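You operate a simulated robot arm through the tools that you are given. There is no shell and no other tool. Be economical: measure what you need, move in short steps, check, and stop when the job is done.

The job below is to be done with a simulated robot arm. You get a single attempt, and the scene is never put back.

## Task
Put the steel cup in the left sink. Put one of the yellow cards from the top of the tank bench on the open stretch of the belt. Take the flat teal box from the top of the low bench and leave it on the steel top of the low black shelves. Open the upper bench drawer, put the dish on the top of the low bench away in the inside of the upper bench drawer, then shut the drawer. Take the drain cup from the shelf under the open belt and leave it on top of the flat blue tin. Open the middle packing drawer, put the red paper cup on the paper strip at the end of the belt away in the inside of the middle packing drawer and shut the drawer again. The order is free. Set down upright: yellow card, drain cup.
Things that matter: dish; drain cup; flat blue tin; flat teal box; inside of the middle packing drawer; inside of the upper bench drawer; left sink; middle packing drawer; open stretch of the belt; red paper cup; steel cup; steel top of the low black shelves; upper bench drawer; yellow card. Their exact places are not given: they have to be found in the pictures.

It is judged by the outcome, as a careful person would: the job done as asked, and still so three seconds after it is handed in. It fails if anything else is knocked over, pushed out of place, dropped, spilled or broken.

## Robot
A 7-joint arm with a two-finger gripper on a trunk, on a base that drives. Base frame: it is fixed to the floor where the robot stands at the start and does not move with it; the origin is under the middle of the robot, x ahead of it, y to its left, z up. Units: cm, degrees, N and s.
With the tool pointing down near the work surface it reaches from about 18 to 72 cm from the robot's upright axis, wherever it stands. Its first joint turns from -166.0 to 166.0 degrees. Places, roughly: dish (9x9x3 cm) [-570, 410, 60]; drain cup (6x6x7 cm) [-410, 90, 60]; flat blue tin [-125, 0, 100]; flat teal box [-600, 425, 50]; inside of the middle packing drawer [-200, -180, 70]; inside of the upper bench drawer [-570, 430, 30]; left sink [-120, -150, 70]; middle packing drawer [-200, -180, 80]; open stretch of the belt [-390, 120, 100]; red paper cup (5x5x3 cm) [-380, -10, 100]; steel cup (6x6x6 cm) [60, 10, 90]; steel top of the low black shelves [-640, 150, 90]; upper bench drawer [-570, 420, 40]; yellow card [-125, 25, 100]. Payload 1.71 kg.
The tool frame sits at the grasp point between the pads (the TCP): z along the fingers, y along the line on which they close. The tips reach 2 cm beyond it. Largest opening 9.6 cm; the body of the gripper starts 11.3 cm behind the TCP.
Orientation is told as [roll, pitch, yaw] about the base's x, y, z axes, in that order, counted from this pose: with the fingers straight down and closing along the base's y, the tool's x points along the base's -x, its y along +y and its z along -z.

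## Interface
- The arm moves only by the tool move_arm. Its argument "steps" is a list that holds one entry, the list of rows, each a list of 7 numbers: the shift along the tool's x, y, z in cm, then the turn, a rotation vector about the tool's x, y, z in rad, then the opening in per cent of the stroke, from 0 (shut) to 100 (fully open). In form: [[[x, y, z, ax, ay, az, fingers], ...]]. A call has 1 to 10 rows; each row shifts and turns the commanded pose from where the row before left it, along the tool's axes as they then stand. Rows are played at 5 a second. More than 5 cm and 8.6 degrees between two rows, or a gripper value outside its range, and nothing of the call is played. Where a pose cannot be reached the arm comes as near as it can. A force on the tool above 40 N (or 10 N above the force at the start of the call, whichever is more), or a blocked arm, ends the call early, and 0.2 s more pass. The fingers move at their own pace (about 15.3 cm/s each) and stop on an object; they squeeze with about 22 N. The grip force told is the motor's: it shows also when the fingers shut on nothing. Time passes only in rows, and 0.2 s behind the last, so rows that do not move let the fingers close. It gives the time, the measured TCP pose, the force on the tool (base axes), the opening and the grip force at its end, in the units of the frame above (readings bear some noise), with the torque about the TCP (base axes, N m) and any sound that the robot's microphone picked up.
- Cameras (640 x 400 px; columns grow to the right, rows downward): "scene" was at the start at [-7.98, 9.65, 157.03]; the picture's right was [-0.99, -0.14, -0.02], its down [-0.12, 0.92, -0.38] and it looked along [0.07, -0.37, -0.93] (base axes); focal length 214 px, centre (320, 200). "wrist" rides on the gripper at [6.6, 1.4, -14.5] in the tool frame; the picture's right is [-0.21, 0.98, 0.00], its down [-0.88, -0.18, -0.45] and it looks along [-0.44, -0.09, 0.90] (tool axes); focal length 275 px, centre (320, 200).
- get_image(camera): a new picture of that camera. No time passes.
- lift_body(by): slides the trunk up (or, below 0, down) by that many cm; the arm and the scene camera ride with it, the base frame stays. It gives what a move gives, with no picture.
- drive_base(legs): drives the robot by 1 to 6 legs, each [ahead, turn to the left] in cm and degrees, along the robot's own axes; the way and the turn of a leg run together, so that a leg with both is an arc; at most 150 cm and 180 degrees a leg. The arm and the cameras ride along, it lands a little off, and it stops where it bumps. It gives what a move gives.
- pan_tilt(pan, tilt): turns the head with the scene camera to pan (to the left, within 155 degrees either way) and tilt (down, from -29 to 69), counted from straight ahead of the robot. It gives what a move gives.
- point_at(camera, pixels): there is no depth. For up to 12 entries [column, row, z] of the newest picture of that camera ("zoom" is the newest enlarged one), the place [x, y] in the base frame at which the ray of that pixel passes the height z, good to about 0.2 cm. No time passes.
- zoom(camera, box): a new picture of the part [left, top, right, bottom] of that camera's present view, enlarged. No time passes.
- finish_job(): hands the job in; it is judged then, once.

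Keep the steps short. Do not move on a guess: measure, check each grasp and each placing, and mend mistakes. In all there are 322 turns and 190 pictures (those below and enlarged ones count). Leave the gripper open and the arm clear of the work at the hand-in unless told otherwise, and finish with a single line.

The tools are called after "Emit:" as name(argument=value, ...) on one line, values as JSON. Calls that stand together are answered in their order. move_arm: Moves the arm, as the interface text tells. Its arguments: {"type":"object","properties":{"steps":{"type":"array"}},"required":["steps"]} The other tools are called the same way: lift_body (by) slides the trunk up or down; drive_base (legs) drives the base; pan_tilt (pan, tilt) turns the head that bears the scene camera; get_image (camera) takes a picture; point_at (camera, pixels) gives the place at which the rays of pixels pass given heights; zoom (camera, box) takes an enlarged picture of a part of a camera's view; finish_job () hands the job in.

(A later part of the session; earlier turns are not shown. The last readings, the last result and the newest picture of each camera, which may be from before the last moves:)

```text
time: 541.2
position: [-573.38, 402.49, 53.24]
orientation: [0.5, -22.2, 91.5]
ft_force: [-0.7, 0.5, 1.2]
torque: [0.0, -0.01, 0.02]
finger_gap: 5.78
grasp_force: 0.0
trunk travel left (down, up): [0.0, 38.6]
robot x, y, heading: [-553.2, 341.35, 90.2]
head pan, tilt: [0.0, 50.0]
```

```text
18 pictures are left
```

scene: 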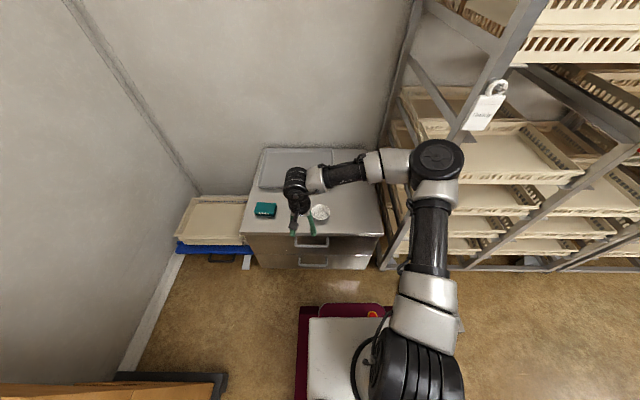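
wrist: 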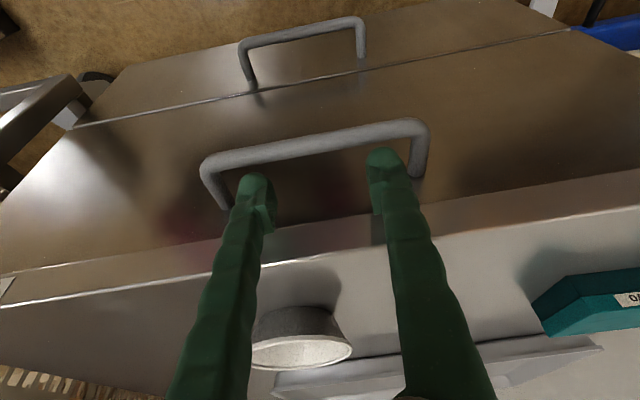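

Good: the tips are entering between bar and drawer front. I go 3 cm further in.

Emit:
move_arm(steps=[[[0, 0, 1.5, 0, 0, 0, 60], [0, 0, 1.5, 0, 0, 0, 60], [0, 0, 0.8, 0, 0, 0, 60]]])

Emit:
get_image(camera="wrist")

```text
time: 542.0
position: [-571.43, 403.16, 50.95]
orientation: [0.3, -22.0, 91.4]
ft_force: [0.1, 0.9, 1.0]
torque: [-0.01, 0.07, -0.07]
finger_gap: 5.78
grasp_force: 0.0
out of reach, approached as far as the arm can: row 1, 2, 3
trunk travel left (down, up): [0.0, 38.6]
robot x, y, heading: [-553.24, 340.72, 90.5]
head pan, tilt: [0.0, 50.0]
```

```text
17 pictures are left
```

wrist: 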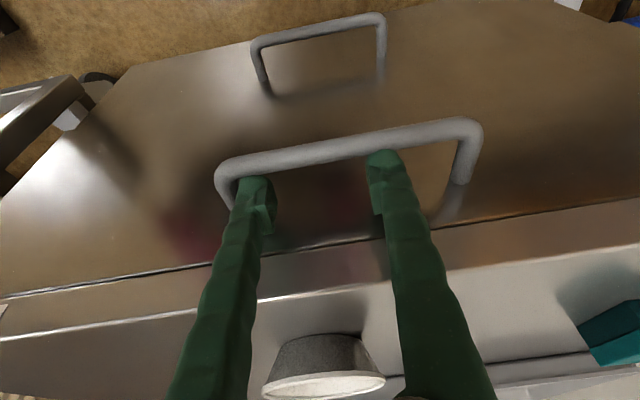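

Fingers are ~2 cm past the bar on its far side. I pull by driving back a little.

Emit:
drive_base(legs=[[-11, 0]])

Emit:
get_image(camera="wrist")

```text
time: 543.2
position: [-571.3, 392.5, 51.07]
orientation: [0.5, -22.1, 91.3]
ft_force: [0.8, 0.0, -0.1]
torque: [0.03, -0.02, -0.02]
finger_gap: 5.79
grasp_force: 0.0
trunk travel left (down, up): [0.0, 38.6]
robot x, y, heading: [-553.3, 329.79, 90.5]
head pan, tilt: [0.0, 50.0]
```

```text
16 pictures are left
```

wrist: 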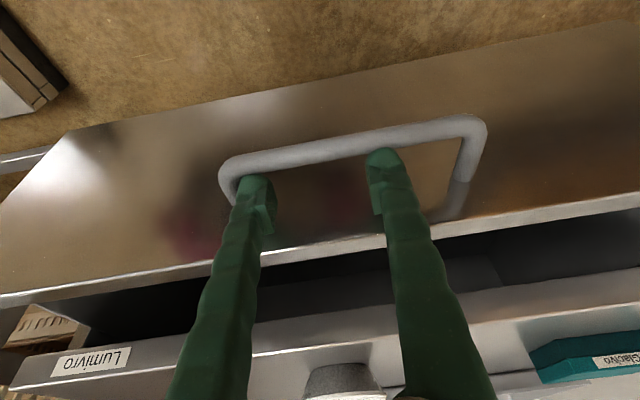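

The drawer comes out. I pull 10 cm more, then lift the fingers out.

Emit:
drive_base(legs=[[-10, 0]])

Emit:
move_arm(steps=[[[-1, 0, -1, 0, 0, 0, 60], [0, 0, -4, 0, 0, 0, 60], [0, 0, -4.5, 0, 0, 0, 60], [0, 0, -4.5, 0, 0, 0, 60], [0, 0, 0, 0, 0.128, 0, 80], [0, 0, 0, 0, 0.128, 0, 100], [0, 0, 0, 0, 0.128, 0, 100]]])

```text
time: 544.4
position: [-571.23, 381.76, 52.04]
orientation: [0.4, -23.0, 91.3]
ft_force: [0.5, 0.4, -0.3]
torque: [0.02, -0.01, -0.01]
finger_gap: 5.76
grasp_force: 0.0
trunk travel left (down, up): [0.0, 38.6]
robot x, y, heading: [-553.57, 320.23, 90.3]
head pan, tilt: [0.0, 50.0]
```

```text
time: 546.0
position: [-570.97, 376.28, 66.1]
orientation: [0.6, -1.7, 91.7]
ft_force: [0.3, 0.1, 0.4]
torque: [0.01, 0.0, 0.0]
finger_gap: 9.62
grasp_force: 0.1
trunk travel left (down, up): [0.0, 38.6]
robot x, y, heading: [-553.4, 319.87, 90.5]
head pan, tilt: [0.0, 50.0]
```

Drawer is open ~20 cm. I raise the tool and drive forward to look at the dish.

Emit:
move_arm(steps=[[[0, 0, -4.5, 0, 0, 0, 60], [0, 0, -4.5, 0, 0.03, 0, 60]]])

Emit:
drive_base(legs=[[26, 0]])

Emit:
get_image(camera="wrist")

```text
time: 546.6
position: [-570.96, 375.89, 75.38]
orientation: [0.4, -0.1, 91.6]
ft_force: [0.1, 0.2, -1.1]
torque: [-0.02, 0.01, 0.02]
finger_gap: 5.74
grasp_force: 0.1
trunk travel left (down, up): [0.0, 38.6]
robot x, y, heading: [-553.25, 320.33, 90.5]
head pan, tilt: [0.0, 50.0]
```

```text
time: 548.5
position: [-570.74, 401.73, 75.29]
orientation: [0.4, -0.2, 91.2]
ft_force: [0.9, -0.6, 0.4]
torque: [0.02, 0.0, 0.0]
finger_gap: 5.74
grasp_force: 0.2
trunk travel left (down, up): [0.0, 38.6]
robot x, y, heading: [-553.11, 345.94, 89.9]
head pan, tilt: [0.0, 50.0]
```

```text
15 pictures are left
```

wrist: 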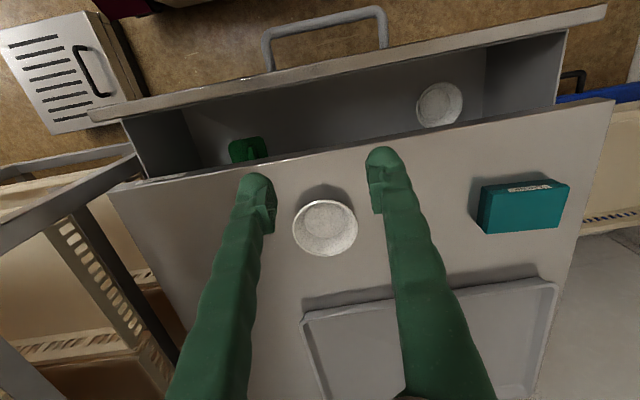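

Emit:
point_at(camera="wrist", pixels=[[325, 227, 58.5], [325, 227, 56], [292, 229, 58.5], [358, 226, 58.5], [525, 203, 59.5], [440, 105, 42], [248, 150, 42], [335, 115, 42], [335, 72, 53], [330, 150, 55.5], [487, 190, 59.5], [567, 183, 59.5]])

```text
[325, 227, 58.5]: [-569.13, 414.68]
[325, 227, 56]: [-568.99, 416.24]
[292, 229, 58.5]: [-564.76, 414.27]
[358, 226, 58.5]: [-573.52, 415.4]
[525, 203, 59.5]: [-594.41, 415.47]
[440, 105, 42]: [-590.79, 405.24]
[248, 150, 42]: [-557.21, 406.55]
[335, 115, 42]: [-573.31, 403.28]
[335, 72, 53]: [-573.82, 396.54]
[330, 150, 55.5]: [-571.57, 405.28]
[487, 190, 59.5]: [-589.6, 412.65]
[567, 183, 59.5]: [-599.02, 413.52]
```

Emit:
point_at(camera="wrist", pixels=[[325, 22, 50], [325, 22, 47], [270, 65, 50], [335, 80, 53]])

```text
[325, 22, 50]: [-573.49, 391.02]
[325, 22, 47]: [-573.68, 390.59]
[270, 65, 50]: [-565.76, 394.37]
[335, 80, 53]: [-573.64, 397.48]
```

The drawer is open only ~11 cm. The fingers can now go inside behind the front panel (y≈397) and pull from there.

Emit:
move_arm(steps=[[[1.5, 2.5, 0, 0, 0, 0, 30], [0, 0, 4.5, 0, 0, 0, 30], [0, 0, 4.5, 0, 0, 0, 30], [0, 0, 4.5, 0, 0, 0, 30], [0, 0, 4.5, 0, 0, 0, 30], [0, 0, 4, 0, 0, 0, 30], [0, 0, 3, 0, 0, 0, 30]]])

Emit:
drive_base(legs=[[-16, 0]])

Emit:
get_image(camera="wrist")

```text
time: 550.1
position: [-572.81, 399.11, 51.89]
orientation: [0.4, -1.1, 91.2]
ft_force: [-0.7, 0.0, -0.3]
torque: [0.0, -0.02, -0.03]
finger_gap: 2.88
grasp_force: 0.0
out of reach, approached as far as the arm can: row 7
trunk travel left (down, up): [0.0, 38.6]
robot x, y, heading: [-553.14, 346.28, 89.9]
head pan, tilt: [0.0, 50.0]
```

```text
time: 551.6
position: [-573.19, 382.83, 51.9]
orientation: [0.5, -1.0, 91.7]
ft_force: [-0.7, -0.1, -0.1]
torque: [0.02, 0.0, 0.0]
finger_gap: 2.89
grasp_force: 0.1
trunk travel left (down, up): [0.0, 38.6]
robot x, y, heading: [-553.25, 329.78, 90.3]
head pan, tilt: [0.0, 50.0]
```

```text
14 pictures are left
```

wrist: 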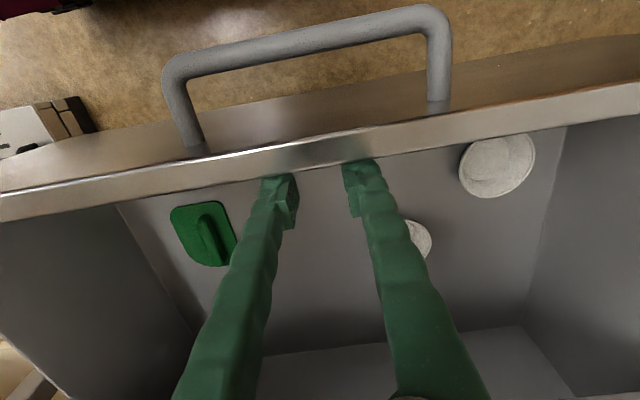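

Emit:
point_at(camera="wrist", pixels=[[205, 232, 42], [495, 165, 43], [415, 240, 43], [300, 280, 42], [250, 355, 42], [520, 327, 42], [190, 330, 42], [320, 165, 53], [400, 220, 43], [430, 255, 43]])

```text
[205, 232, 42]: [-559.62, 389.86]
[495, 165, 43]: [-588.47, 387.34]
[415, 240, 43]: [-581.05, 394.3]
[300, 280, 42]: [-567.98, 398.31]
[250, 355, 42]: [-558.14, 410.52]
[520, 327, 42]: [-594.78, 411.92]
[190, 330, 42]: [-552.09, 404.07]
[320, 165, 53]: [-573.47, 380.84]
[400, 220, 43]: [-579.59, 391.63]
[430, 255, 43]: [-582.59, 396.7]
```

The drawer is now open ~26 cm, with free floor near (-569.5, 398). The low places need the target straight ahead, so I lift out and shift the robot ~13 cm left via a shallow S-move.

Emit:
move_arm(steps=[[[-1, 0, -1, 0, 0, 0, 30], [0, 0, -4.5, 0, 0, 0, 30], [0, 0, -4.5, 0, 0, 0, 30], [0, 0, -4.5, 0, 0, 0, 30], [0, 0, -4.5, 0, 0, 0, 60], [0, 0, -4.5, 0, 0, 0, 60]]])

Emit:
drive_base(legs=[[-80, 0], [0, 10], [76, 0], [0, -10]])

```text
time: 553.0
position: [-572.81, 382.23, 75.93]
orientation: [0.4, -2.0, 91.6]
ft_force: [-0.3, 0.6, 0.1]
torque: [0.0, -0.01, -0.02]
finger_gap: 5.73
grasp_force: 0.0
trunk travel left (down, up): [0.0, 38.6]
robot x, y, heading: [-553.13, 330.16, 90.4]
head pan, tilt: [0.0, 50.0]
```

```text
time: 563.2
position: [-588.91, 375.21, 75.87]
orientation: [0.4, -1.8, 93.5]
ft_force: [-0.1, -0.2, -0.3]
torque: [-0.02, 0.01, 0.02]
finger_gap: 5.77
grasp_force: 0.2
trunk travel left (down, up): [0.0, 38.6]
robot x, y, heading: [-567.68, 323.41, 92.3]
head pan, tilt: [0.0, 50.0]
```

Emit:
drive_base(legs=[[20, -2]])

Emit:
move_arm(steps=[[[0, -4.6, 0, 0, 0.031, 0, 60], [0, -4.6, 0, 0, 0, 0, 60], [0, -4.6, 0, 0, 0, 0, 60], [0, -4.6, 0, 0, 0, 0, 60], [0, -4.4, 0, 0, 0, 0, 60], [-4.6, 0, 0, 0, 0, 0, 60], [-4.6, 0, 0, 0, 0, 0, 60], [-4.6, 0, 0, 0, 0, 0, 60]]])

Emit:
get_image(camera="wrist")

```text
time: 564.9
position: [-587.41, 394.67, 76.6]
orientation: [0.4, -2.9, 91.2]
ft_force: [-0.1, 0.0, 0.8]
torque: [0.0, 0.0, 0.04]
finger_gap: 5.74
grasp_force: 0.0
trunk travel left (down, up): [0.0, 38.6]
robot x, y, heading: [-568.13, 343.44, 90.5]
head pan, tilt: [0.0, 50.0]
```

```text
time: 566.6
position: [-564.92, 407.8, 77.31]
orientation: [0.2, -1.9, 91.4]
ft_force: [-0.2, -0.2, 0.1]
torque: [0.01, -0.01, -0.01]
finger_gap: 5.73
grasp_force: 0.0
trunk travel left (down, up): [0.0, 38.6]
robot x, y, heading: [-568.0, 343.32, 90.3]
head pan, tilt: [0.0, 50.0]
```

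```text
13 pictures are left
```

wrist: 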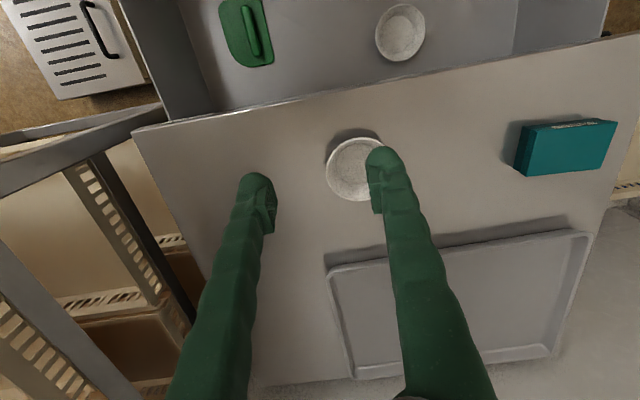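

Emit:
point_at(camera="wrist", pixels=[[326, 168, 58.5], [360, 168, 58.5], [360, 168, 56.5], [565, 146, 59.5], [400, 35, 44], [248, 35, 42]])

```text
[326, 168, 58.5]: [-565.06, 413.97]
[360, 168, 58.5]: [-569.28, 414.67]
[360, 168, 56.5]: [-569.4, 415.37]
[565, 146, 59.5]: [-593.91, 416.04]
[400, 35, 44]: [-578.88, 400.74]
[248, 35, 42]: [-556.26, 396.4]
```

Dish centre (-569.3, 414.7); its right rim is at x -565. I move over the rim and down so one finger is inside.

Emit:
move_arm(steps=[[[-3.3, 0.2, 0, 0, 0.02, 0, 60], [-3.2, 0, 0, 0, 0, 0, 60], [0, 0, 4.5, 0, 0, 0, 60], [0, 0, 4.5, 0, 0, 0, 60]]])

Emit:
get_image(camera="wrist")

```text
time: 567.6
position: [-565.51, 414.52, 68.86]
orientation: [0.3, -0.8, 91.5]
ft_force: [0.1, -0.4, 0.5]
torque: [0.0, 0.0, 0.05]
finger_gap: 5.76
grasp_force: 0.0
trunk travel left (down, up): [0.0, 38.6]
robot x, y, heading: [-568.01, 343.82, 90.0]
head pan, tilt: [0.0, 50.0]
```

```text
12 pictures are left
```

wrist: 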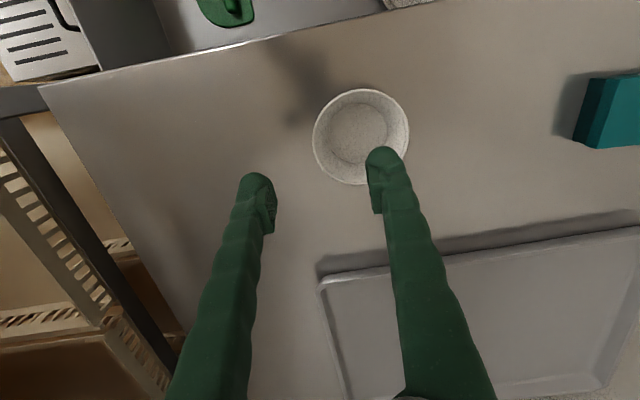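

Emit:
move_arm(steps=[[[0.3, -0.5, 4, 0, 0, 0, 60], [0, 0, 4, 0, 0, 0, 60], [0, 0, 1.3, 0, 0, 0, 60], [0, 0, 0, 0, 0, 0, 20], [0, 0, 0, 0, 0, 0, 0], [0, 0, 0, 0, 0, 0, 0]]])

Emit:
move_arm(steps=[[[0, 0, -2, 0, 0, 0, 0], [0, 0, -4, 0, 0, 0, 0], [0, 0, -4, 0, 0, 0, 0]]])

Emit:
get_image(camera="wrist")

```text
time: 569.0
position: [-564.65, 414.12, 59.75]
orientation: [0.4, -0.8, 91.3]
ft_force: [-1.5, 0.4, 6.1]
torque: [-0.22, 0.21, -0.06]
finger_gap: 0.6
grasp_force: 22.0
trunk travel left (down, up): [0.0, 38.6]
robot x, y, heading: [-567.69, 343.31, 90.2]
head pan, tilt: [0.0, 50.0]
```

```text
time: 569.9
position: [-564.86, 414.24, 69.45]
orientation: [0.3, -0.6, 91.3]
ft_force: [0.0, 0.0, -0.1]
torque: [-0.04, -0.02, -0.01]
finger_gap: 0.59
grasp_force: 21.7
trunk travel left (down, up): [0.0, 38.6]
robot x, y, heading: [-568.1, 343.15, 90.1]
head pan, tilt: [0.0, 50.0]
```

```text
11 pictures are left
```

wrist: 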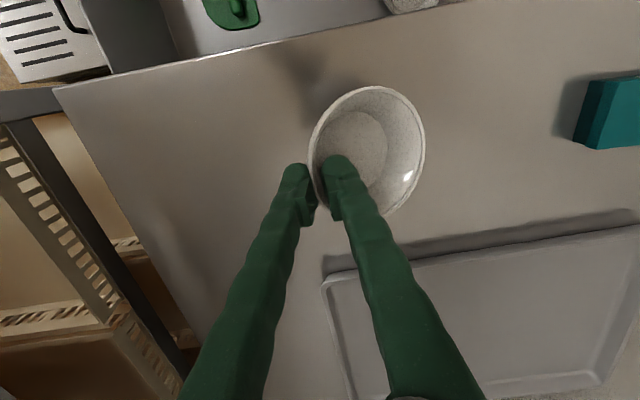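

Dish held by its rim. I bring it back over the free part of the drawer and look.

Emit:
move_arm(steps=[[[0, 0, -3, 0, 0, 0, 0], [4.6, -0.5, 0, 0, 0, 0, 0], [4.6, -0.5, 0, 0, 0, 0, 0], [4.6, -0.5, 0, 0, 0, 0, 0], [4.6, -0.2, 0, 0, 0, 0, 0]]])

Emit:
get_image(camera="wrist")

```text
time: 571.0
position: [-562.55, 395.44, 72.51]
orientation: [0.2, -0.8, 91.3]
ft_force: [0.2, 0.1, 0.0]
torque: [-0.01, 0.0, 0.01]
finger_gap: 0.58
grasp_force: 22.0
trunk travel left (down, up): [0.0, 38.6]
robot x, y, heading: [-567.95, 343.46, 90.3]
head pan, tilt: [0.0, 50.0]
```

```text
10 pictures are left
```

wrist: 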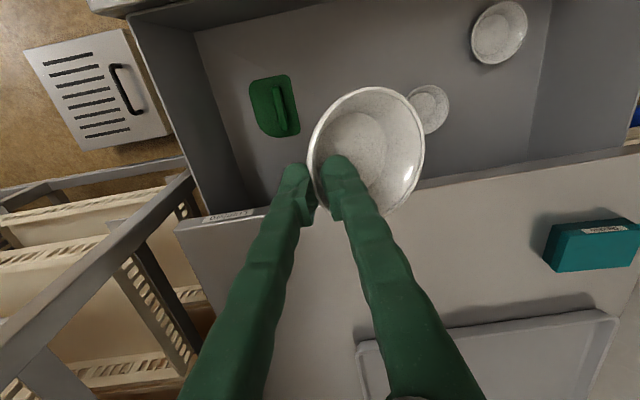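

Free spot confirmed between the scraper and small dish. I shift 1.3 cm and lower.

Emit:
move_arm(steps=[[[0, 1.3, 0, 0, 0, 0, 0], [0, 0, 4.5, 0, 0, 0, 0], [0, 0, 4.5, 0, 0, 0, 0], [0, 0, 4.5, 0, 0, 0, 0], [0, 0, 4, 0, 0, 0, 0], [0, 0, 2, 0, 0, 0, 0]]])

Emit:
move_arm(steps=[[[0, 0, 1, 0, 0, 0, 0], [0, 0, 1, 0, 0, 0, 0], [0, 0, 0.8, 0, 0, 0, 0], [0, 0, 0.8, 0, 0, 0, 0]]])

```text
time: 572.5
position: [-564.0, 396.03, 52.89]
orientation: [0.3, -0.8, 91.4]
ft_force: [0.5, 0.4, -0.5]
torque: [0.04, -0.05, 0.01]
finger_gap: 0.61
grasp_force: 21.8
trunk travel left (down, up): [0.0, 38.6]
robot x, y, heading: [-568.24, 343.3, 90.0]
head pan, tilt: [0.0, 50.0]
```

```text
time: 573.5
position: [-564.21, 395.88, 49.06]
orientation: [0.3, -0.8, 91.3]
ft_force: [-1.0, 0.0, -0.5]
torque: [-0.02, 0.02, 0.0]
finger_gap: 0.61
grasp_force: 21.7
trunk travel left (down, up): [0.0, 38.6]
robot x, y, heading: [-568.3, 343.46, 90.2]
head pan, tilt: [0.0, 50.0]
```

No reach problem now. I continue in small steps.

Emit:
move_arm(steps=[[[0, 0, 0.6, 0, 0, 0, 0], [0, 0, 0.6, 0, 0, 0, 0], [0, 0, 0.6, 0, 0, 0, 0], [0, 0, 0.6, 0, 0, 0, 0]]])

Emit:
get_image(camera="wrist")

```text
time: 574.5
position: [-564.25, 396.02, 46.83]
orientation: [0.4, -0.8, 91.4]
ft_force: [0.1, -0.2, -0.3]
torque: [0.0, -0.02, 0.03]
finger_gap: 0.62
grasp_force: 21.6
trunk travel left (down, up): [0.0, 38.6]
robot x, y, heading: [-568.33, 343.31, 90.2]
head pan, tilt: [0.0, 50.0]
```

```text
9 pictures are left
```

wrist: 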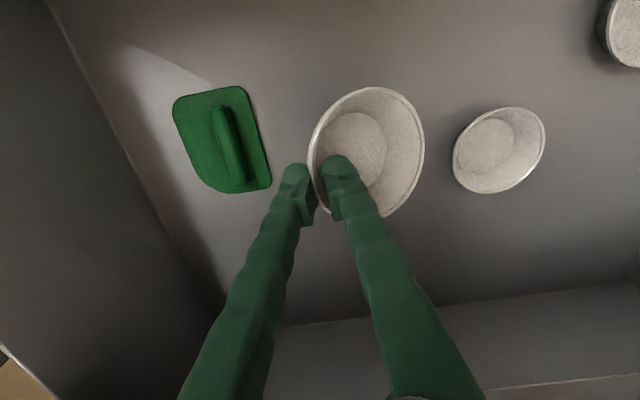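

Emit:
move_arm(steps=[[[0, 0, 0.5, 0, 0, 0, 0], [0, 0, 0.5, 0, 0, 0, 0], [0, 0, 0.5, 0, 0, 0, 0], [0, 0, 0.5, 0, 0, 0, 0]]])

```text
time: 575.5
position: [-564.07, 396.14, 44.85]
orientation: [0.4, -0.7, 91.2]
ft_force: [-0.1, -0.5, -0.6]
torque: [-0.03, -0.01, 0.01]
finger_gap: 0.61
grasp_force: 22.2
trunk travel left (down, up): [0.0, 38.6]
robot x, y, heading: [-568.03, 343.43, 89.9]
head pan, tilt: [0.0, 50.0]
```

Emit:
move_arm(steps=[[[0, 0, 0.5, 0, 0, 0, 0], [0, 0, 0.5, 0, 0, 0, 0], [0, 0, 0.5, 0, 0, 0, 0], [0, 0, 0.5, 0, 0, 0, 0]]])

```text
time: 576.5
position: [-564.06, 396.01, 42.77]
orientation: [0.4, -0.7, 91.4]
ft_force: [-0.2, 0.3, -1.3]
torque: [0.03, 0.03, 0.0]
finger_gap: 0.56
grasp_force: 21.3
trunk travel left (down, up): [0.0, 38.6]
robot x, y, heading: [-568.04, 343.59, 90.0]
head pan, tilt: [0.0, 50.0]
```

Emit:
move_arm(steps=[[[0, 0, 0.4, 0, 0, 0, 0], [0, 0, 0.4, 0, 0, 0, 0], [0, 0, 0.4, 0, 0, 0, 0]]])

Emit:
get_image(camera="wrist")

```text
time: 577.2
position: [-564.12, 396.17, 41.55]
orientation: [0.4, -0.7, 91.4]
ft_force: [1.0, 0.3, -0.7]
torque: [-0.03, -0.01, 0.01]
finger_gap: 0.6
grasp_force: 21.8
trunk travel left (down, up): [0.0, 38.6]
robot x, y, heading: [-567.89, 343.39, 90.1]
head pan, tilt: [0.0, 50.0]
```

```text
8 pictures are left
```

wrist: 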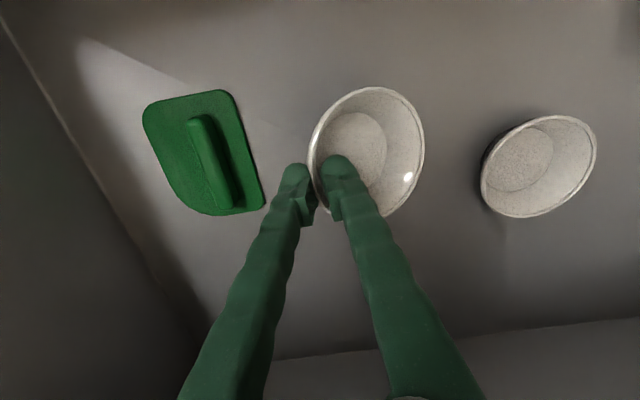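

Emit:
move_arm(steps=[[[0, 0, 0.4, 0, 0, 0, 0], [0, 0, 0.4, 0, 0, 0, 0], [0, 0, 0.4, 0, 0, 0, 0]]])

```text
time: 578.0
position: [-564.12, 396.17, 40.31]
orientation: [0.4, -0.8, 91.3]
ft_force: [0.2, -0.6, -0.3]
torque: [0.0, -0.01, -0.01]
finger_gap: 0.6
grasp_force: 21.4
trunk travel left (down, up): [0.0, 38.6]
robot x, y, heading: [-567.47, 342.99, 89.7]
head pan, tilt: [0.0, 50.0]
```

Emit:
move_arm(steps=[[[0, 0, 0.4, 0, 0, 0, 0], [0, 0, 0.4, 0, 0, 0, 0], [0, 0, 0.4, 0, 0, 0, 0]]])

```text
time: 578.9
position: [-564.11, 396.18, 39.81]
orientation: [0.5, -0.7, 91.3]
ft_force: [-0.5, 0.2, -0.8]
torque: [0.02, 0.01, -0.02]
finger_gap: 0.6
grasp_force: 21.6
out of reach, approached as far as the arm can: row 3
trunk travel left (down, up): [0.0, 38.6]
robot x, y, heading: [-567.94, 343.51, 90.0]
head pan, tilt: [0.0, 50.0]
```

Emit:
move_arm(steps=[[[-1.5, 0, 0.3, 0, 0, 0, 0], [0, 0, 0.4, 0, 0, 0, 0], [0, 0, 0.4, 0, 0, 0, 0], [0, 0, 0.4, 0, 0, 0, 0]]])

```text
time: 579.9
position: [-564.15, 397.45, 40.11]
orientation: [0.5, -0.7, 91.2]
ft_force: [0.0, -0.5, 0.1]
torque: [-0.01, 0.0, 0.03]
finger_gap: 0.57
grasp_force: 22.4
out of reach, approached as far as the arm can: row 1, 2, 3, 4
trunk travel left (down, up): [0.0, 38.6]
robot x, y, heading: [-567.84, 343.48, 89.8]
head pan, tilt: [0.0, 50.0]
```

Emit:
move_arm(steps=[[[1.5, 0, 0, 0, 0, 0, 0], [1.5, 0, 0.4, 0, 0, 0, 0], [0.3, 0, 0.4, 0, 0, 0, 0], [0, 0, 0.4, 0, 0, 0, 0]]])

```text
time: 580.9
position: [-564.14, 394.18, 39.41]
orientation: [0.4, -0.6, 91.3]
ft_force: [-0.1, 0.4, -0.4]
torque: [-0.01, 0.01, -0.01]
finger_gap: 0.59
grasp_force: 22.3
out of reach, approached as far as the arm can: row 3, 4
trunk travel left (down, up): [0.0, 38.6]
robot x, y, heading: [-568.13, 343.34, 90.0]
head pan, tilt: [0.0, 50.0]
```

Emit:
zoom(camera="wrist", box=[280, 60, 640, 260])

```text
1.78 times, centred on (460, 160) of wrist
```

zoom: 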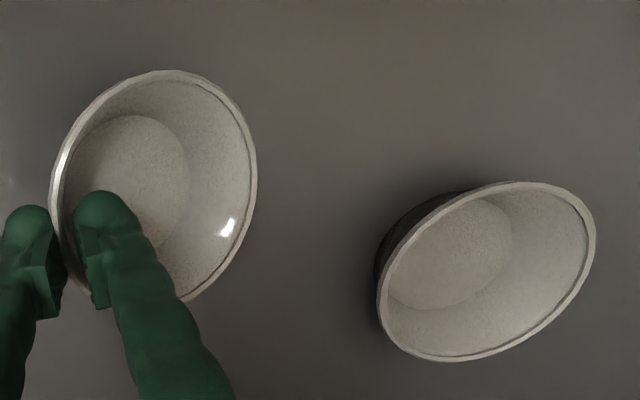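

The dish seems ~2–3 cm above the floor and the arm can't go lower here. I tip the tool slightly so the dish's far edge goes down to meet the floor before releasing.

Emit:
move_arm(steps=[[[0, 0, 0, 0.1, 0, 0, 0], [0, 0, 0, 0.1, 0, 0, 0], [0, 0, 0, 0.1, 0, 0, 0]]])

```text
time: 581.6
position: [-564.17, 394.04, 40.57]
orientation: [-16.9, -0.7, 91.2]
ft_force: [-1.1, -0.8, -1.2]
torque: [0.01, 0.02, -0.01]
finger_gap: 0.6
grasp_force: 22.1
out of reach, approached as far as the arm can: row 2, 3
trunk travel left (down, up): [0.0, 38.6]
robot x, y, heading: [-567.35, 343.45, 90.2]
head pan, tilt: [0.0, 50.0]
```

Emit:
move_arm(steps=[[[0, 0, 0, -0.1, 0, 0, 0], [0, 0, 0, -0.1, 0, 0, 0], [0, 0, 0, -0.1, 0, 0, 0], [0, 0, 0, 0, 0.1, 0, 0], [0, 0, 0, 0, 0.1, 0, 0], [0, 0, 0.8, 0, 0, 0, 0], [0, 0, 0.8, 0, 0, 0, 0]]])

```text
time: 583.2
position: [-564.42, 394.12, 40.88]
orientation: [0.4, 10.7, 91.4]
ft_force: [0.5, 0.3, -1.0]
torque: [0.01, 0.0, 0.01]
finger_gap: 0.6
grasp_force: 21.4
out of reach, approached as far as the arm can: row 5, 6, 7
trunk travel left (down, up): [0.0, 38.6]
robot x, y, heading: [-567.86, 343.46, 90.2]
head pan, tilt: [0.0, 50.0]
```

Emit:
move_arm(steps=[[[0, 0, 0, 0, -0.1, 0, 0], [0, 0, 0, 0, -0.1, 0, 0], [0, 0, 0, 0, -0.1, 0, 0], [0, 0, 0, 0, -0.1, 0, 0], [0.2, 0, 0.8, 0, 0, 0, 0], [0.2, 0, 0.8, 0, 0, 0, 0], [0.2, 0, 0.8, 0, 0, 0, 0]]])

```text
time: 584.9
position: [-564.33, 394.03, 39.78]
orientation: [0.4, -12.4, 91.1]
ft_force: [1.1, -1.6, -1.4]
torque: [-0.01, -0.01, 0.02]
finger_gap: 0.58
grasp_force: 22.3
out of reach, approached as far as the arm can: row 6, 7
trunk travel left (down, up): [0.0, 38.6]
robot x, y, heading: [-567.98, 343.29, 90.1]
head pan, tilt: [0.0, 50.0]
```

The arm is at its lowest reach. I level the dish, go as low as possible, and release it gently from there.

Emit:
move_arm(steps=[[[0, 0, 0, 0, 0.1, 0, 0], [0, 0, 0, 0, 0.1, 0, 0], [0.5, -0.8, 0.5, 0, 0, 0, 0], [0, 0, 0.5, 0, 0, 0, 0]]])

```text
time: 585.9
position: [-563.5, 393.43, 39.38]
orientation: [0.4, -0.7, 91.4]
ft_force: [0.0, -0.7, 0.1]
torque: [0.0, 0.0, 0.0]
finger_gap: 0.58
grasp_force: 22.2
out of reach, approached as far as the arm can: row 4
trunk travel left (down, up): [0.0, 38.6]
robot x, y, heading: [-568.07, 343.19, 90.3]
head pan, tilt: [0.0, 50.0]
```

Emit:
move_arm(steps=[[[0, -1.2, 0.4, 0, 0, 0, 0], [0, -1, 0.5, 0, 0, 0, 0], [0, 0, 0.4, 0, 0, 0, 0], [0, 0, 0, 0, 0, 0, 0]]])

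Emit:
move_arm(steps=[[[0, 0, 0, 0, 0, 0, 30], [0, 0, 0, 0, 0, 0, 35], [0, 0, 0, 0, 0, 0, 35], [0, 0, 0, 0, 0, 0, 35]]])

Emit:
get_image(camera="wrist")

```text
time: 586.9
position: [-561.34, 393.59, 39.42]
orientation: [0.4, -0.7, 91.3]
ft_force: [0.3, 0.1, -0.7]
torque: [-0.01, -0.01, 0.0]
finger_gap: 0.61
grasp_force: 21.8
out of reach, approached as far as the arm can: row 1, 2, 3
trunk travel left (down, up): [0.0, 38.6]
robot x, y, heading: [-568.2, 343.59, 90.1]
head pan, tilt: [0.0, 50.0]
```

```text
time: 587.9
position: [-561.33, 393.59, 39.4]
orientation: [0.3, -0.7, 91.3]
ft_force: [-0.1, 0.3, 0.9]
torque: [0.04, -0.01, 0.01]
finger_gap: 3.38
grasp_force: 0.1
trunk travel left (down, up): [0.0, 38.6]
robot x, y, heading: [-567.69, 343.46, 89.9]
head pan, tilt: [0.0, 50.0]
```

```text
6 pictures are left
```

wrist: 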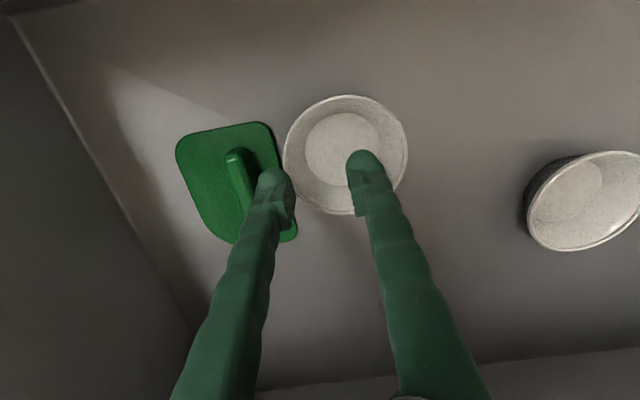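

The dish lies flat on the drawer floor. I lift out, back off, and set closed fingers in front of the handle to shut the drawer.

Emit:
move_arm(steps=[[[0, 0, -4.5, 0, 0, 0, 35], [0, 0, -4.5, 0, 0, 0, 35], [0, 0, -4.5, 0, 0, 0, 35], [0, 0, -4.5, 0, 0, 0, 35], [0, 0, -4.5, 0, 0, 0, 10], [0, 0, -4.5, 0, 0, 0, 0], [0, 0, -4.5, 0, 0, 0, 0]]])

Emit:
drive_base(legs=[[-16, 0]])

Emit:
move_arm(steps=[[[3, 3, 0, 0, 0, 0, 0], [3, 3, 0, 0, 0, 0, 0], [2, 3, 0, 0, 0, 0, 0], [0, 3, 0, 0, 0, 0, 0], [0, 0, 4.5, 0, 0, 0, 0], [0, 0, 4.5, 0, 0, 0, 0], [0, 0, 4.5, 0, 0, 0, 0], [0, 0, 4.5, 0, 0, 0, 0], [0, 0, 2.5, 0, 0, 0, 0]]])

Emit:
get_image(camera="wrist")

```text
time: 589.5
position: [-561.05, 392.88, 70.93]
orientation: [0.3, -0.7, 91.3]
ft_force: [-0.2, -0.2, -0.2]
torque: [-0.01, -0.01, 0.03]
finger_gap: 0.0
grasp_force: 22.4
trunk travel left (down, up): [0.0, 38.6]
robot x, y, heading: [-568.07, 343.49, 90.0]
head pan, tilt: [0.0, 50.0]
```

```text
time: 590.9
position: [-561.32, 377.06, 70.88]
orientation: [0.3, -0.9, 91.8]
ft_force: [0.6, -1.9, 1.1]
torque: [0.13, 0.02, 0.02]
finger_gap: 0.01
grasp_force: 22.3
trunk travel left (down, up): [0.0, 38.6]
robot x, y, heading: [-568.29, 327.56, 90.8]
head pan, tilt: [0.0, 50.0]
```

```text
time: 592.9
position: [-573.43, 368.53, 51.05]
orientation: [0.2, -1.6, 91.8]
ft_force: [0.4, 0.3, -0.4]
torque: [-0.02, 0.01, -0.05]
finger_gap: 0.0
grasp_force: 22.5
trunk travel left (down, up): [0.0, 38.6]
robot x, y, heading: [-567.78, 327.59, 90.7]
head pan, tilt: [0.0, 50.0]
```

```text
5 pictures are left
```

wrist: 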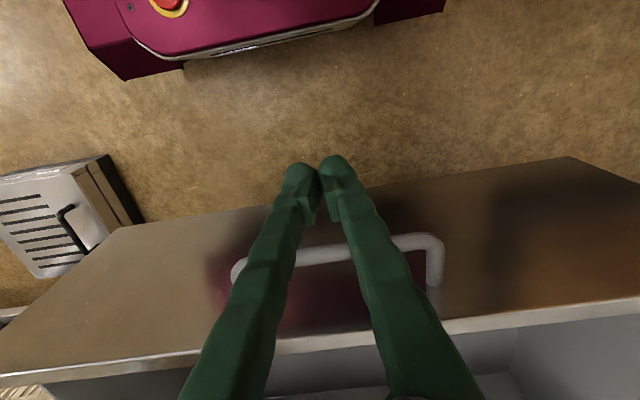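

Fingers are in front of the handle's middle. I push by driving forward, then finish with the arm.

Emit:
drive_base(legs=[[15, 0], [14, 0]])

Emit:
move_arm(steps=[[[-1, 0, 0, 0, 0, 0, 0], [-1, 0, 0, 0, 0, 0, 0], [-0.7, 0, 0, 0, 0, 0, 0], [-0.7, 0, 0, 0, 0, 0, 0], [-0.6, 0, 0, 0, 0, 0, 0]]])

```text
time: 595.3
position: [-573.85, 397.26, 50.84]
orientation: [0.3, -1.3, 92.0]
ft_force: [-0.4, 0.1, -0.4]
torque: [-0.06, 0.01, -0.01]
finger_gap: 0.0
grasp_force: 22.2
trunk travel left (down, up): [0.0, 38.6]
robot x, y, heading: [-567.99, 355.99, 90.8]
head pan, tilt: [0.0, 50.0]
```

```text
time: 596.5
position: [-574.12, 400.28, 51.84]
orientation: [0.2, -2.4, 92.0]
ft_force: [0.6, -0.1, -1.1]
torque: [0.01, 0.01, -0.04]
finger_gap: 0.0
grasp_force: 22.2
trunk travel left (down, up): [0.0, 38.6]
robot x, y, heading: [-568.15, 356.14, 90.7]
head pan, tilt: [0.0, 50.0]
```

Emit:
move_arm(steps=[[[0, 0, 0.8, 0, 0, 0, 0], [-0.6, 0, 0.3, 0, 0.02, 0, 0], [-0.6, 0, 0.2, 0, 0.02, 0, 0], [-0.6, 0, 0.2, 0, 0, 0, 0]]])

Emit:
zoom(camera="wrist", box=[160, 100, 480, 300])

```text
time: 596.9
position: [-574.1, 399.64, 52.34]
orientation: [0.3, -3.5, 92.1]
ft_force: [0.5, 0.5, -0.4]
torque: [-0.01, 0.02, -0.02]
finger_gap: 0.0
grasp_force: 29.3
trunk travel left (down, up): [0.0, 38.6]
robot x, y, heading: [-568.33, 355.65, 90.9]
head pan, tilt: [0.0, 50.0]
stopped in row 1: the force on the tool passed its limit at 55 N (the readings are from after the stop); the commanded pose is now the measured one
```

```text
2.00 times, centred on (320, 200) of wrist
```

zoom: 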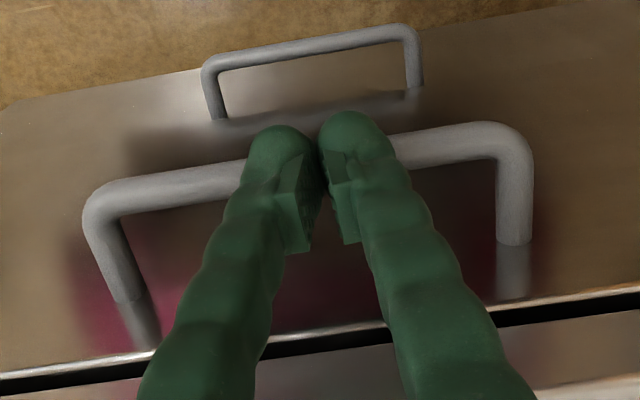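

The tips rode up onto the bar. I back off, go lower, and push again.

Emit:
move_arm(steps=[[[1.5, 0, -0.6, 0, 0.05, 0, 0], [2.5, 0, 0, 0, 0, 0, 0], [0, 0, 3, 0, 0, 0, 0], [0, 0, 2.8, 0, 0, 0, 0]]])

Emit:
move_arm(steps=[[[-1.5, 0, 0, 0, 0, 0, 0], [-1, 0, 0, 0, 0, 0, 0], [-1, 0, 0, 0, 0, 0, 0], [-0.7, 0, 0, 0, 0, 0, 0], [-0.6, 0, 0, 0, 0, 0, 0], [-0.6, 0, 0, 0, 0, 0, 0], [-0.6, 0, 0, 0, 0, 0, 0]]])

```text
time: 597.9
position: [-574.04, 395.76, 47.25]
orientation: [0.4, -0.9, 92.0]
ft_force: [-0.7, -0.1, 0.6]
torque: [-0.04, 0.0, 0.0]
finger_gap: 0.0
grasp_force: 29.0
trunk travel left (down, up): [0.0, 38.6]
robot x, y, heading: [-568.23, 355.49, 90.6]
head pan, tilt: [0.0, 50.0]
```

```text
time: 599.4
position: [-574.34, 400.12, 47.81]
orientation: [0.4, -0.8, 92.0]
ft_force: [-0.3, -0.3, -0.1]
torque: [0.03, 0.02, 0.0]
finger_gap: 0.0
grasp_force: 29.6
trunk travel left (down, up): [0.0, 38.6]
robot x, y, heading: [-568.15, 356.09, 90.8]
head pan, tilt: [0.0, 50.0]
stopped in row 7: the force on the tool passed its limit at 48 N (the readings are from after the stop); the commanded pose is now the measured one
```

The push ended at the stop (48 N), so the drawer is shut. I back off, rise, and go over the teal box to measure it and verify the drawer.

Emit:
move_arm(steps=[[[3, 0, 0, 0, 0, 0, 0], [0, 0, -4.8, 0, 0, 0, 0], [0, 0, -4.8, 0, 0, 0, 40], [0, 0, -4.8, 0, 0, 0, 100], [0, 0, -4.8, 0, 0, 0, 100], [0, 0, -4.8, 0, 0, 0, 100], [-3, 3.8, 0, 0, 0, 0, 100], [-3, 3.8, 0, 0, 0, 0, 100], [-3, 3.8, 0, 0, 0, 0, 100], [-2, 4, 0, 0, 0, 0, 100]]])

Emit:
get_image(camera="wrist")

```text
time: 601.6
position: [-589.75, 407.26, 71.43]
orientation: [0.3, -0.7, 92.2]
ft_force: [-0.3, 0.1, 0.2]
torque: [0.0, 0.03, 0.01]
finger_gap: 9.6
grasp_force: 0.1
trunk travel left (down, up): [0.0, 38.6]
robot x, y, heading: [-568.25, 356.16, 90.7]
head pan, tilt: [0.0, 50.0]
```

```text
3 pictures are left
```

wrist: 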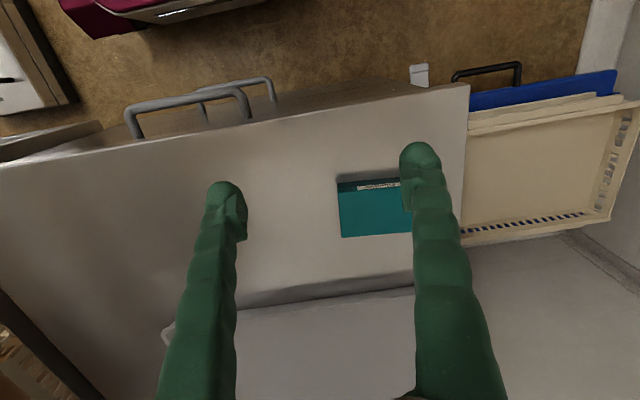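

Emit:
point_at(camera="wrist", pixels=[[339, 193, 58], [342, 238, 58], [410, 188, 58], [412, 233, 58], [340, 183, 55.5], [339, 193, 59.5], [342, 238, 59.5]])

```text
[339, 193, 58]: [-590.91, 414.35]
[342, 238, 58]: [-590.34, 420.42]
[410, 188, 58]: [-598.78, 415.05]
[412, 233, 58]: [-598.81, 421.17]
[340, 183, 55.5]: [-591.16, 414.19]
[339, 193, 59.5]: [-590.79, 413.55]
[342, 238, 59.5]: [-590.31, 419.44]
```

Drawer is flush shut. The box: x ≈-590.5…-600, y 414.3…420.4, top z≈58; it must be gripped across y (6 cm). I try rolling the tool the other way.

Emit:
move_arm(steps=[[[0, 0, -1, 0, 0, 0.148, 100], [0, 0, -1, 0, 0, 0.148, 100], [0, 0, 0, 0, 0, 0.148, 100], [0, 0, 0, 0, 0, 0.148, 100], [0, 0, 0, 0, 0, 0.148, 100], [0, 0, 0, 0, 0, 0.148, 100], [0, 0, 0, 0, 0, 0.148, 100], [0, 0, 0, 0, 0, 0.148, 100], [0, 0, 0, 0, 0, 0.148, 100], [0, 0, 0, 0, 0, 0.148, 100]]])

```text
time: 603.8
position: [-589.72, 407.03, 73.87]
orientation: [0.8, 0.2, 7.1]
ft_force: [-1.0, -0.6, -0.2]
torque: [0.0, 0.02, -0.01]
finger_gap: 9.59
grasp_force: 0.0
trunk travel left (down, up): [0.0, 38.6]
robot x, y, heading: [-568.04, 356.09, 90.8]
head pan, tilt: [0.0, 50.0]
```

That works. I finish the roll and move over the box centre.

Emit:
move_arm(steps=[[[0, 0, 0, 0, 0, 0.124, 100], [1.8, 3.4, 0, 0, 0, 0, 100], [1.8, 3.4, 0, 0, 0, 0, 100], [1.9, 3.5, 0, 0, 0, 0, 100], [0, 0, 4, 0, 0, 0, 100]]])

```text
time: 605.0
position: [-591.42, 414.19, 69.43]
orientation: [0.9, 0.3, 0.1]
ft_force: [-0.2, 0.0, -0.8]
torque: [-0.02, 0.03, -0.02]
finger_gap: 9.58
grasp_force: 0.0
out of reach, approached as far as the arm can: row 3, 4
trunk travel left (down, up): [0.0, 38.6]
robot x, y, heading: [-568.44, 355.77, 90.7]
head pan, tilt: [0.0, 50.0]
```

I'm at the reach limit; I drive 9 cm closer (handles stay clear) and re-aim.

Emit:
drive_base(legs=[[9, 0]])

Emit:
move_arm(steps=[[[1.9, -2.5, 0, 0, 0, 0, 100], [1.9, -3, 0, 0, 0, 0, 100]]])

```text
time: 606.1
position: [-591.56, 423.18, 69.4]
orientation: [0.9, 0.4, 0.1]
ft_force: [-0.3, -0.5, 0.2]
torque: [0.0, -0.02, -0.02]
finger_gap: 9.59
grasp_force: 0.1
trunk travel left (down, up): [0.0, 38.6]
robot x, y, heading: [-567.95, 364.86, 90.7]
head pan, tilt: [0.0, 50.0]
```

```text
time: 606.7
position: [-594.05, 416.49, 70.05]
orientation: [1.7, 0.5, 0.1]
ft_force: [0.5, -0.6, -0.3]
torque: [-0.02, 0.01, -0.01]
finger_gap: 9.63
grasp_force: 0.0
out of reach, approached as far as the arm can: row 2
trunk travel left (down, up): [0.0, 38.6]
robot x, y, heading: [-568.37, 364.85, 90.9]
head pan, tilt: [0.0, 50.0]
```

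Emit:
move_arm(steps=[[[-0.5, 0.7, 2, -0.02, 0, 0, 100], [0, 0, 3, 0, 0, 0, 100], [0, 0, 3, 0, 0, 0, 100]]])

```text
time: 607.5
position: [-593.53, 417.17, 62.24]
orientation: [2.9, 0.6, 0.1]
ft_force: [0.2, 0.6, 1.6]
torque: [0.02, 0.0, -0.02]
finger_gap: 9.6
grasp_force: 0.1
trunk travel left (down, up): [0.0, 38.6]
robot x, y, heading: [-568.14, 365.18, 91.0]
head pan, tilt: [0.0, 50.0]
```

Emit:
move_arm(steps=[[[0.4, 0.1, 2, 0.05, 0, 0, 100], [0, 0, 1.6, 0, 0, 0, 100], [0, 0, 0.5, 0, 0, 0, 100], [0, 0, 0, 0, 0, 0, 50], [0, 0, 0, 0, 0, 0, 0], [0, 0, 0, 0, 0, 0, 0]]])

```text
time: 608.9
position: [-592.08, 416.83, 58.77]
orientation: [0.0, 0.6, 0.1]
ft_force: [-0.3, 1.0, 0.9]
torque: [0.0, 0.06, -0.03]
finger_gap: 6.08
grasp_force: 22.2
out of reach, approached as far as the arm can: row 1, 2
trunk travel left (down, up): [0.0, 38.6]
robot x, y, heading: [-568.73, 364.77, 90.9]
head pan, tilt: [0.0, 50.0]
```

Gripped (6.1 cm). I lift gently and check.

Emit:
move_arm(steps=[[[0, 0, -1.5, 0, 0, 0, 0], [-0.5, 0, -3, 0, 0, 0, 0], [-0.5, 0, -4, 0, 0, 0, 0], [-1, 0, -4, 0, 0, 0, 0]]])

Emit:
get_image(camera="wrist")

```text
time: 609.9
position: [-589.84, 416.76, 71.31]
orientation: [0.0, 0.4, 0.2]
ft_force: [-0.6, 0.2, -0.8]
torque: [-0.02, 0.0, 0.03]
finger_gap: 6.04
grasp_force: 22.2
trunk travel left (down, up): [0.0, 38.6]
robot x, y, heading: [-568.58, 364.78, 90.7]
head pan, tilt: [0.0, 50.0]
```

```text
2 pictures are left
```

wrist: 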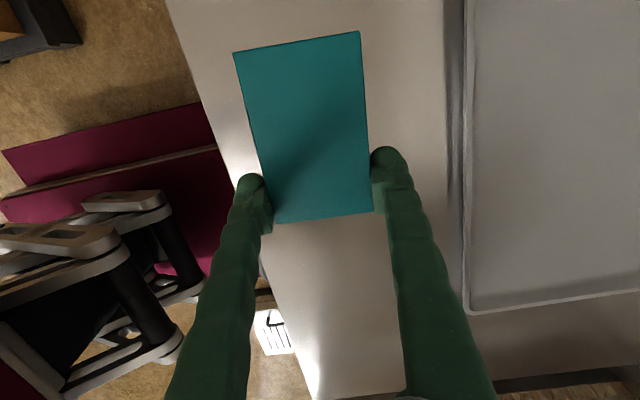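

The box is held at its end, level. I raise the trunk, bring the arm to the front, and drive to the low black shelves.

Emit:
lift_body(by=28)

Emit:
move_arm(steps=[[[-4.8, 0, 0, 0, 0, 0, 0], [-4.8, 0, 0, 0, 0, 0, 0], [-4.8, 0, 0, 0, 0, 0, 0], [-4.8, 0, 0, 0, 0, 0, 0], [0, -4, -2, 0, 0, 0, 0], [0, -4, -2, 0, 0, 0, 0]]])

Emit:
drive_base(legs=[[-100, 0], [0, 19], [-112, 0], [0, 70]])

Emit:
pan_tilt(pan=5, tilt=42)

Emit:
get_image(camera="scene")

```text
time: 612.8
position: [-589.91, 416.78, 99.16]
orientation: [0.1, 0.4, 0.3]
ft_force: [0.7, -0.4, -0.9]
torque: [-0.02, 0.01, 0.02]
finger_gap: 6.01
grasp_force: 21.7
trunk travel left (down, up): [-28.0, 10.6]
robot x, y, heading: [-568.46, 364.78, 91.0]
head pan, tilt: [0.0, 50.0]
```

```text
time: 614.2
position: [-570.23, 408.8, 103.18]
orientation: [0.0, 0.4, 0.1]
ft_force: [0.3, 0.4, -1.0]
torque: [0.03, 0.01, -0.01]
finger_gap: 6.0
grasp_force: 22.0
trunk travel left (down, up): [-28.0, 10.6]
robot x, y, heading: [-568.5, 364.84, 91.0]
head pan, tilt: [0.0, 50.0]
```

```text
time: 630.5
position: [-572.51, 153.89, 103.08]
orientation: [-0.1, 0.4, 87.4]
ft_force: [-0.7, 0.4, -1.0]
torque: [0.0, -0.01, 0.01]
finger_gap: 5.93
grasp_force: 21.3
trunk travel left (down, up): [-28.0, 10.6]
robot x, y, heading: [-528.58, 153.91, 178.0]
head pan, tilt: [0.0, 50.0]
```

```text
time: 631.1
position: [-570.85, 153.85, 103.73]
orientation: [0.7, 0.4, 87.3]
ft_force: [0.1, -0.1, -0.8]
torque: [-0.02, -0.03, 0.04]
finger_gap: 5.9
grasp_force: 21.9
trunk travel left (down, up): [-28.0, 10.6]
robot x, y, heading: [-528.85, 154.08, 178.2]
head pan, tilt: [5.0, 42.0]
```

```text
1 pictures are left
```

scene: 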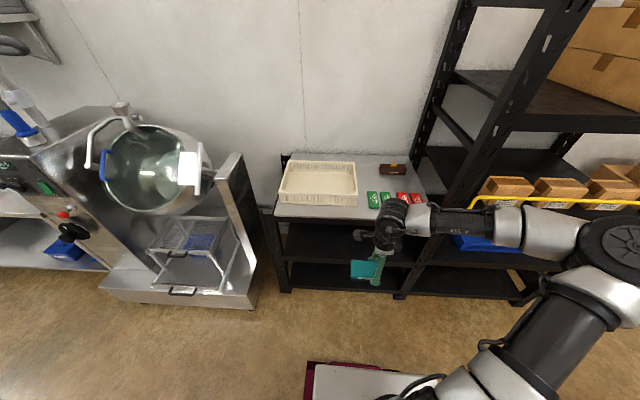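

Emit:
point_at(camera="scene", pixels=[[357, 203, 90], [356, 163, 92], [368, 205, 88], [373, 194, 90], [379, 171, 90], [405, 175, 90], [368, 175, 88], [330, 217, 88], [412, 203, 90], [367, 207, 90], [379, 175, 88], [424, 190, 88]])

```text
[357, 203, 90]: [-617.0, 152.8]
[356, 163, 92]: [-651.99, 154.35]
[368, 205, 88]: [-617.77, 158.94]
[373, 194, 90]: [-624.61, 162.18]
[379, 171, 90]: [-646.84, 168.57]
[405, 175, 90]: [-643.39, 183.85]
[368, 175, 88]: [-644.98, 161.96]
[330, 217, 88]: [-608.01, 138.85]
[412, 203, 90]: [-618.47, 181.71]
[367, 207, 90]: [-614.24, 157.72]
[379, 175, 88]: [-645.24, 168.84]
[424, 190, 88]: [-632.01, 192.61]
```

Free area on the steel top: x -628…-660, y 154…168, between the tray and the brown box. I drive closer with the box higher, then move it over (-636.5, 161).

Emit:
lift_body(by=6)

Emit:
drive_base(legs=[[40, 2]])

```text
time: 632.1
position: [-570.9, 153.8, 109.83]
orientation: [0.8, 0.3, 87.4]
ft_force: [-1.3, 0.0, -2.0]
torque: [0.02, 0.0, 0.01]
finger_gap: 5.92
grasp_force: 21.9
trunk travel left (down, up): [-34.0, 4.6]
robot x, y, heading: [-528.67, 154.16, 178.5]
head pan, tilt: [5.0, 42.0]
```

```text
time: 634.8
position: [-611.67, 153.11, 109.73]
orientation: [0.7, 0.3, 89.2]
ft_force: [-0.6, 0.5, -1.0]
torque: [0.03, -0.06, -0.04]
finger_gap: 5.94
grasp_force: 21.9
trunk travel left (down, up): [-34.0, 4.6]
robot x, y, heading: [-569.01, 154.72, -179.9]
head pan, tilt: [5.0, 42.0]
```

Emit:
move_arm(steps=[[[-1.78, 4.17, 0, 0, 0, 0, 0], [-1.78, 4.17, 0, 0, 0, 0, 0], [-1.78, 4.17, 0, 0, 0, 0, 0], [-1.78, 4.17, 0, 0, 0, 0, 0], [-1.78, 4.17, 0, 0, 0, 0, 0], [-1.78, 4.17, 0, 0, 0, 0, 0], [0, 0, 4, 0.012, 0, 0, 0]]])

Emit:
get_image(camera="wrist")

```text
time: 636.4
position: [-634.89, 164.06, 107.23]
orientation: [0.9, 0.1, 89.4]
ft_force: [-0.1, 0.2, -0.4]
torque: [0.02, 0.01, 0.02]
finger_gap: 5.93
grasp_force: 22.6
trunk travel left (down, up): [-34.0, 4.6]
robot x, y, heading: [-569.11, 154.78, -180.0]
head pan, tilt: [5.0, 42.0]
```

```text
0 pictures are left
```

wrist: 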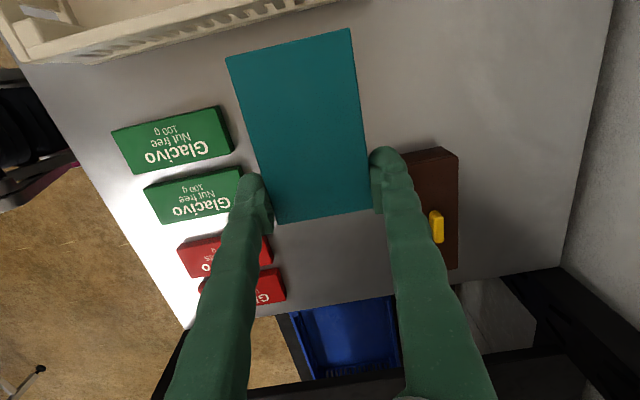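

Emit:
point_at(camera="wrist", pixels=[[233, 150, 90], [243, 190, 90], [222, 110, 90], [405, 155, 92], [440, 148, 92], [330, 8, 93], [230, 35, 93], [290, 120, 88], [620, 20, 88]])

```text
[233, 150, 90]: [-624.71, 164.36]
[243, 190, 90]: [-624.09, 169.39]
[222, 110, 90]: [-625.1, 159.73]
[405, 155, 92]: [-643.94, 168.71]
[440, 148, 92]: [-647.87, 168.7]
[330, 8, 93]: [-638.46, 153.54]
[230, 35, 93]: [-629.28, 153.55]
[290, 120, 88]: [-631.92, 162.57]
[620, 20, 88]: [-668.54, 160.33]
```

Positions are clear: scraps: green bars end at x -625, tray at y≤153.5, brown box at y≥168.7. The teal box will span x -632…-638, y 156…166. I lower it.

Emit:
move_arm(steps=[[[0, 0, 4, 0, 0, 0, 0], [0, 0, 4, 0, 0, 0, 0], [0, 0, 3, 0, 0, 0, 0], [0, 0, 0.7, 0, 0, 0, 0], [0, 0, 0.7, 0, 0, 0, 0], [0, 0, 0.7, 0, 0, 0, 0]]])

```text
time: 637.8
position: [-635.19, 163.96, 94.13]
orientation: [0.9, 0.3, 89.5]
ft_force: [-0.1, -0.3, -0.3]
torque: [0.03, 0.01, 0.0]
finger_gap: 5.92
grasp_force: 22.3
trunk travel left (down, up): [-34.0, 4.6]
robot x, y, heading: [-568.92, 154.81, -180.0]
head pan, tilt: [5.0, 42.0]
```

Emit:
move_arm(steps=[[[0, 0, 0.5, 0, 0, 0, 0], [0, 0, 0.5, 0, 0, 0, 0], [0, 0, 0.5, 0, 0, 0, 0], [0, 0, 0.5, 0, 0, 0, 0]]])

```text
time: 638.8
position: [-635.27, 164.05, 92.31]
orientation: [1.1, 0.2, 89.3]
ft_force: [-1.1, 0.5, 28.6]
torque: [0.3, 0.01, 0.03]
finger_gap: 6.09
grasp_force: 22.1
trunk travel left (down, up): [-34.0, 4.6]
robot x, y, heading: [-569.19, 154.76, -180.1]
head pan, tilt: [5.0, 42.0]
```

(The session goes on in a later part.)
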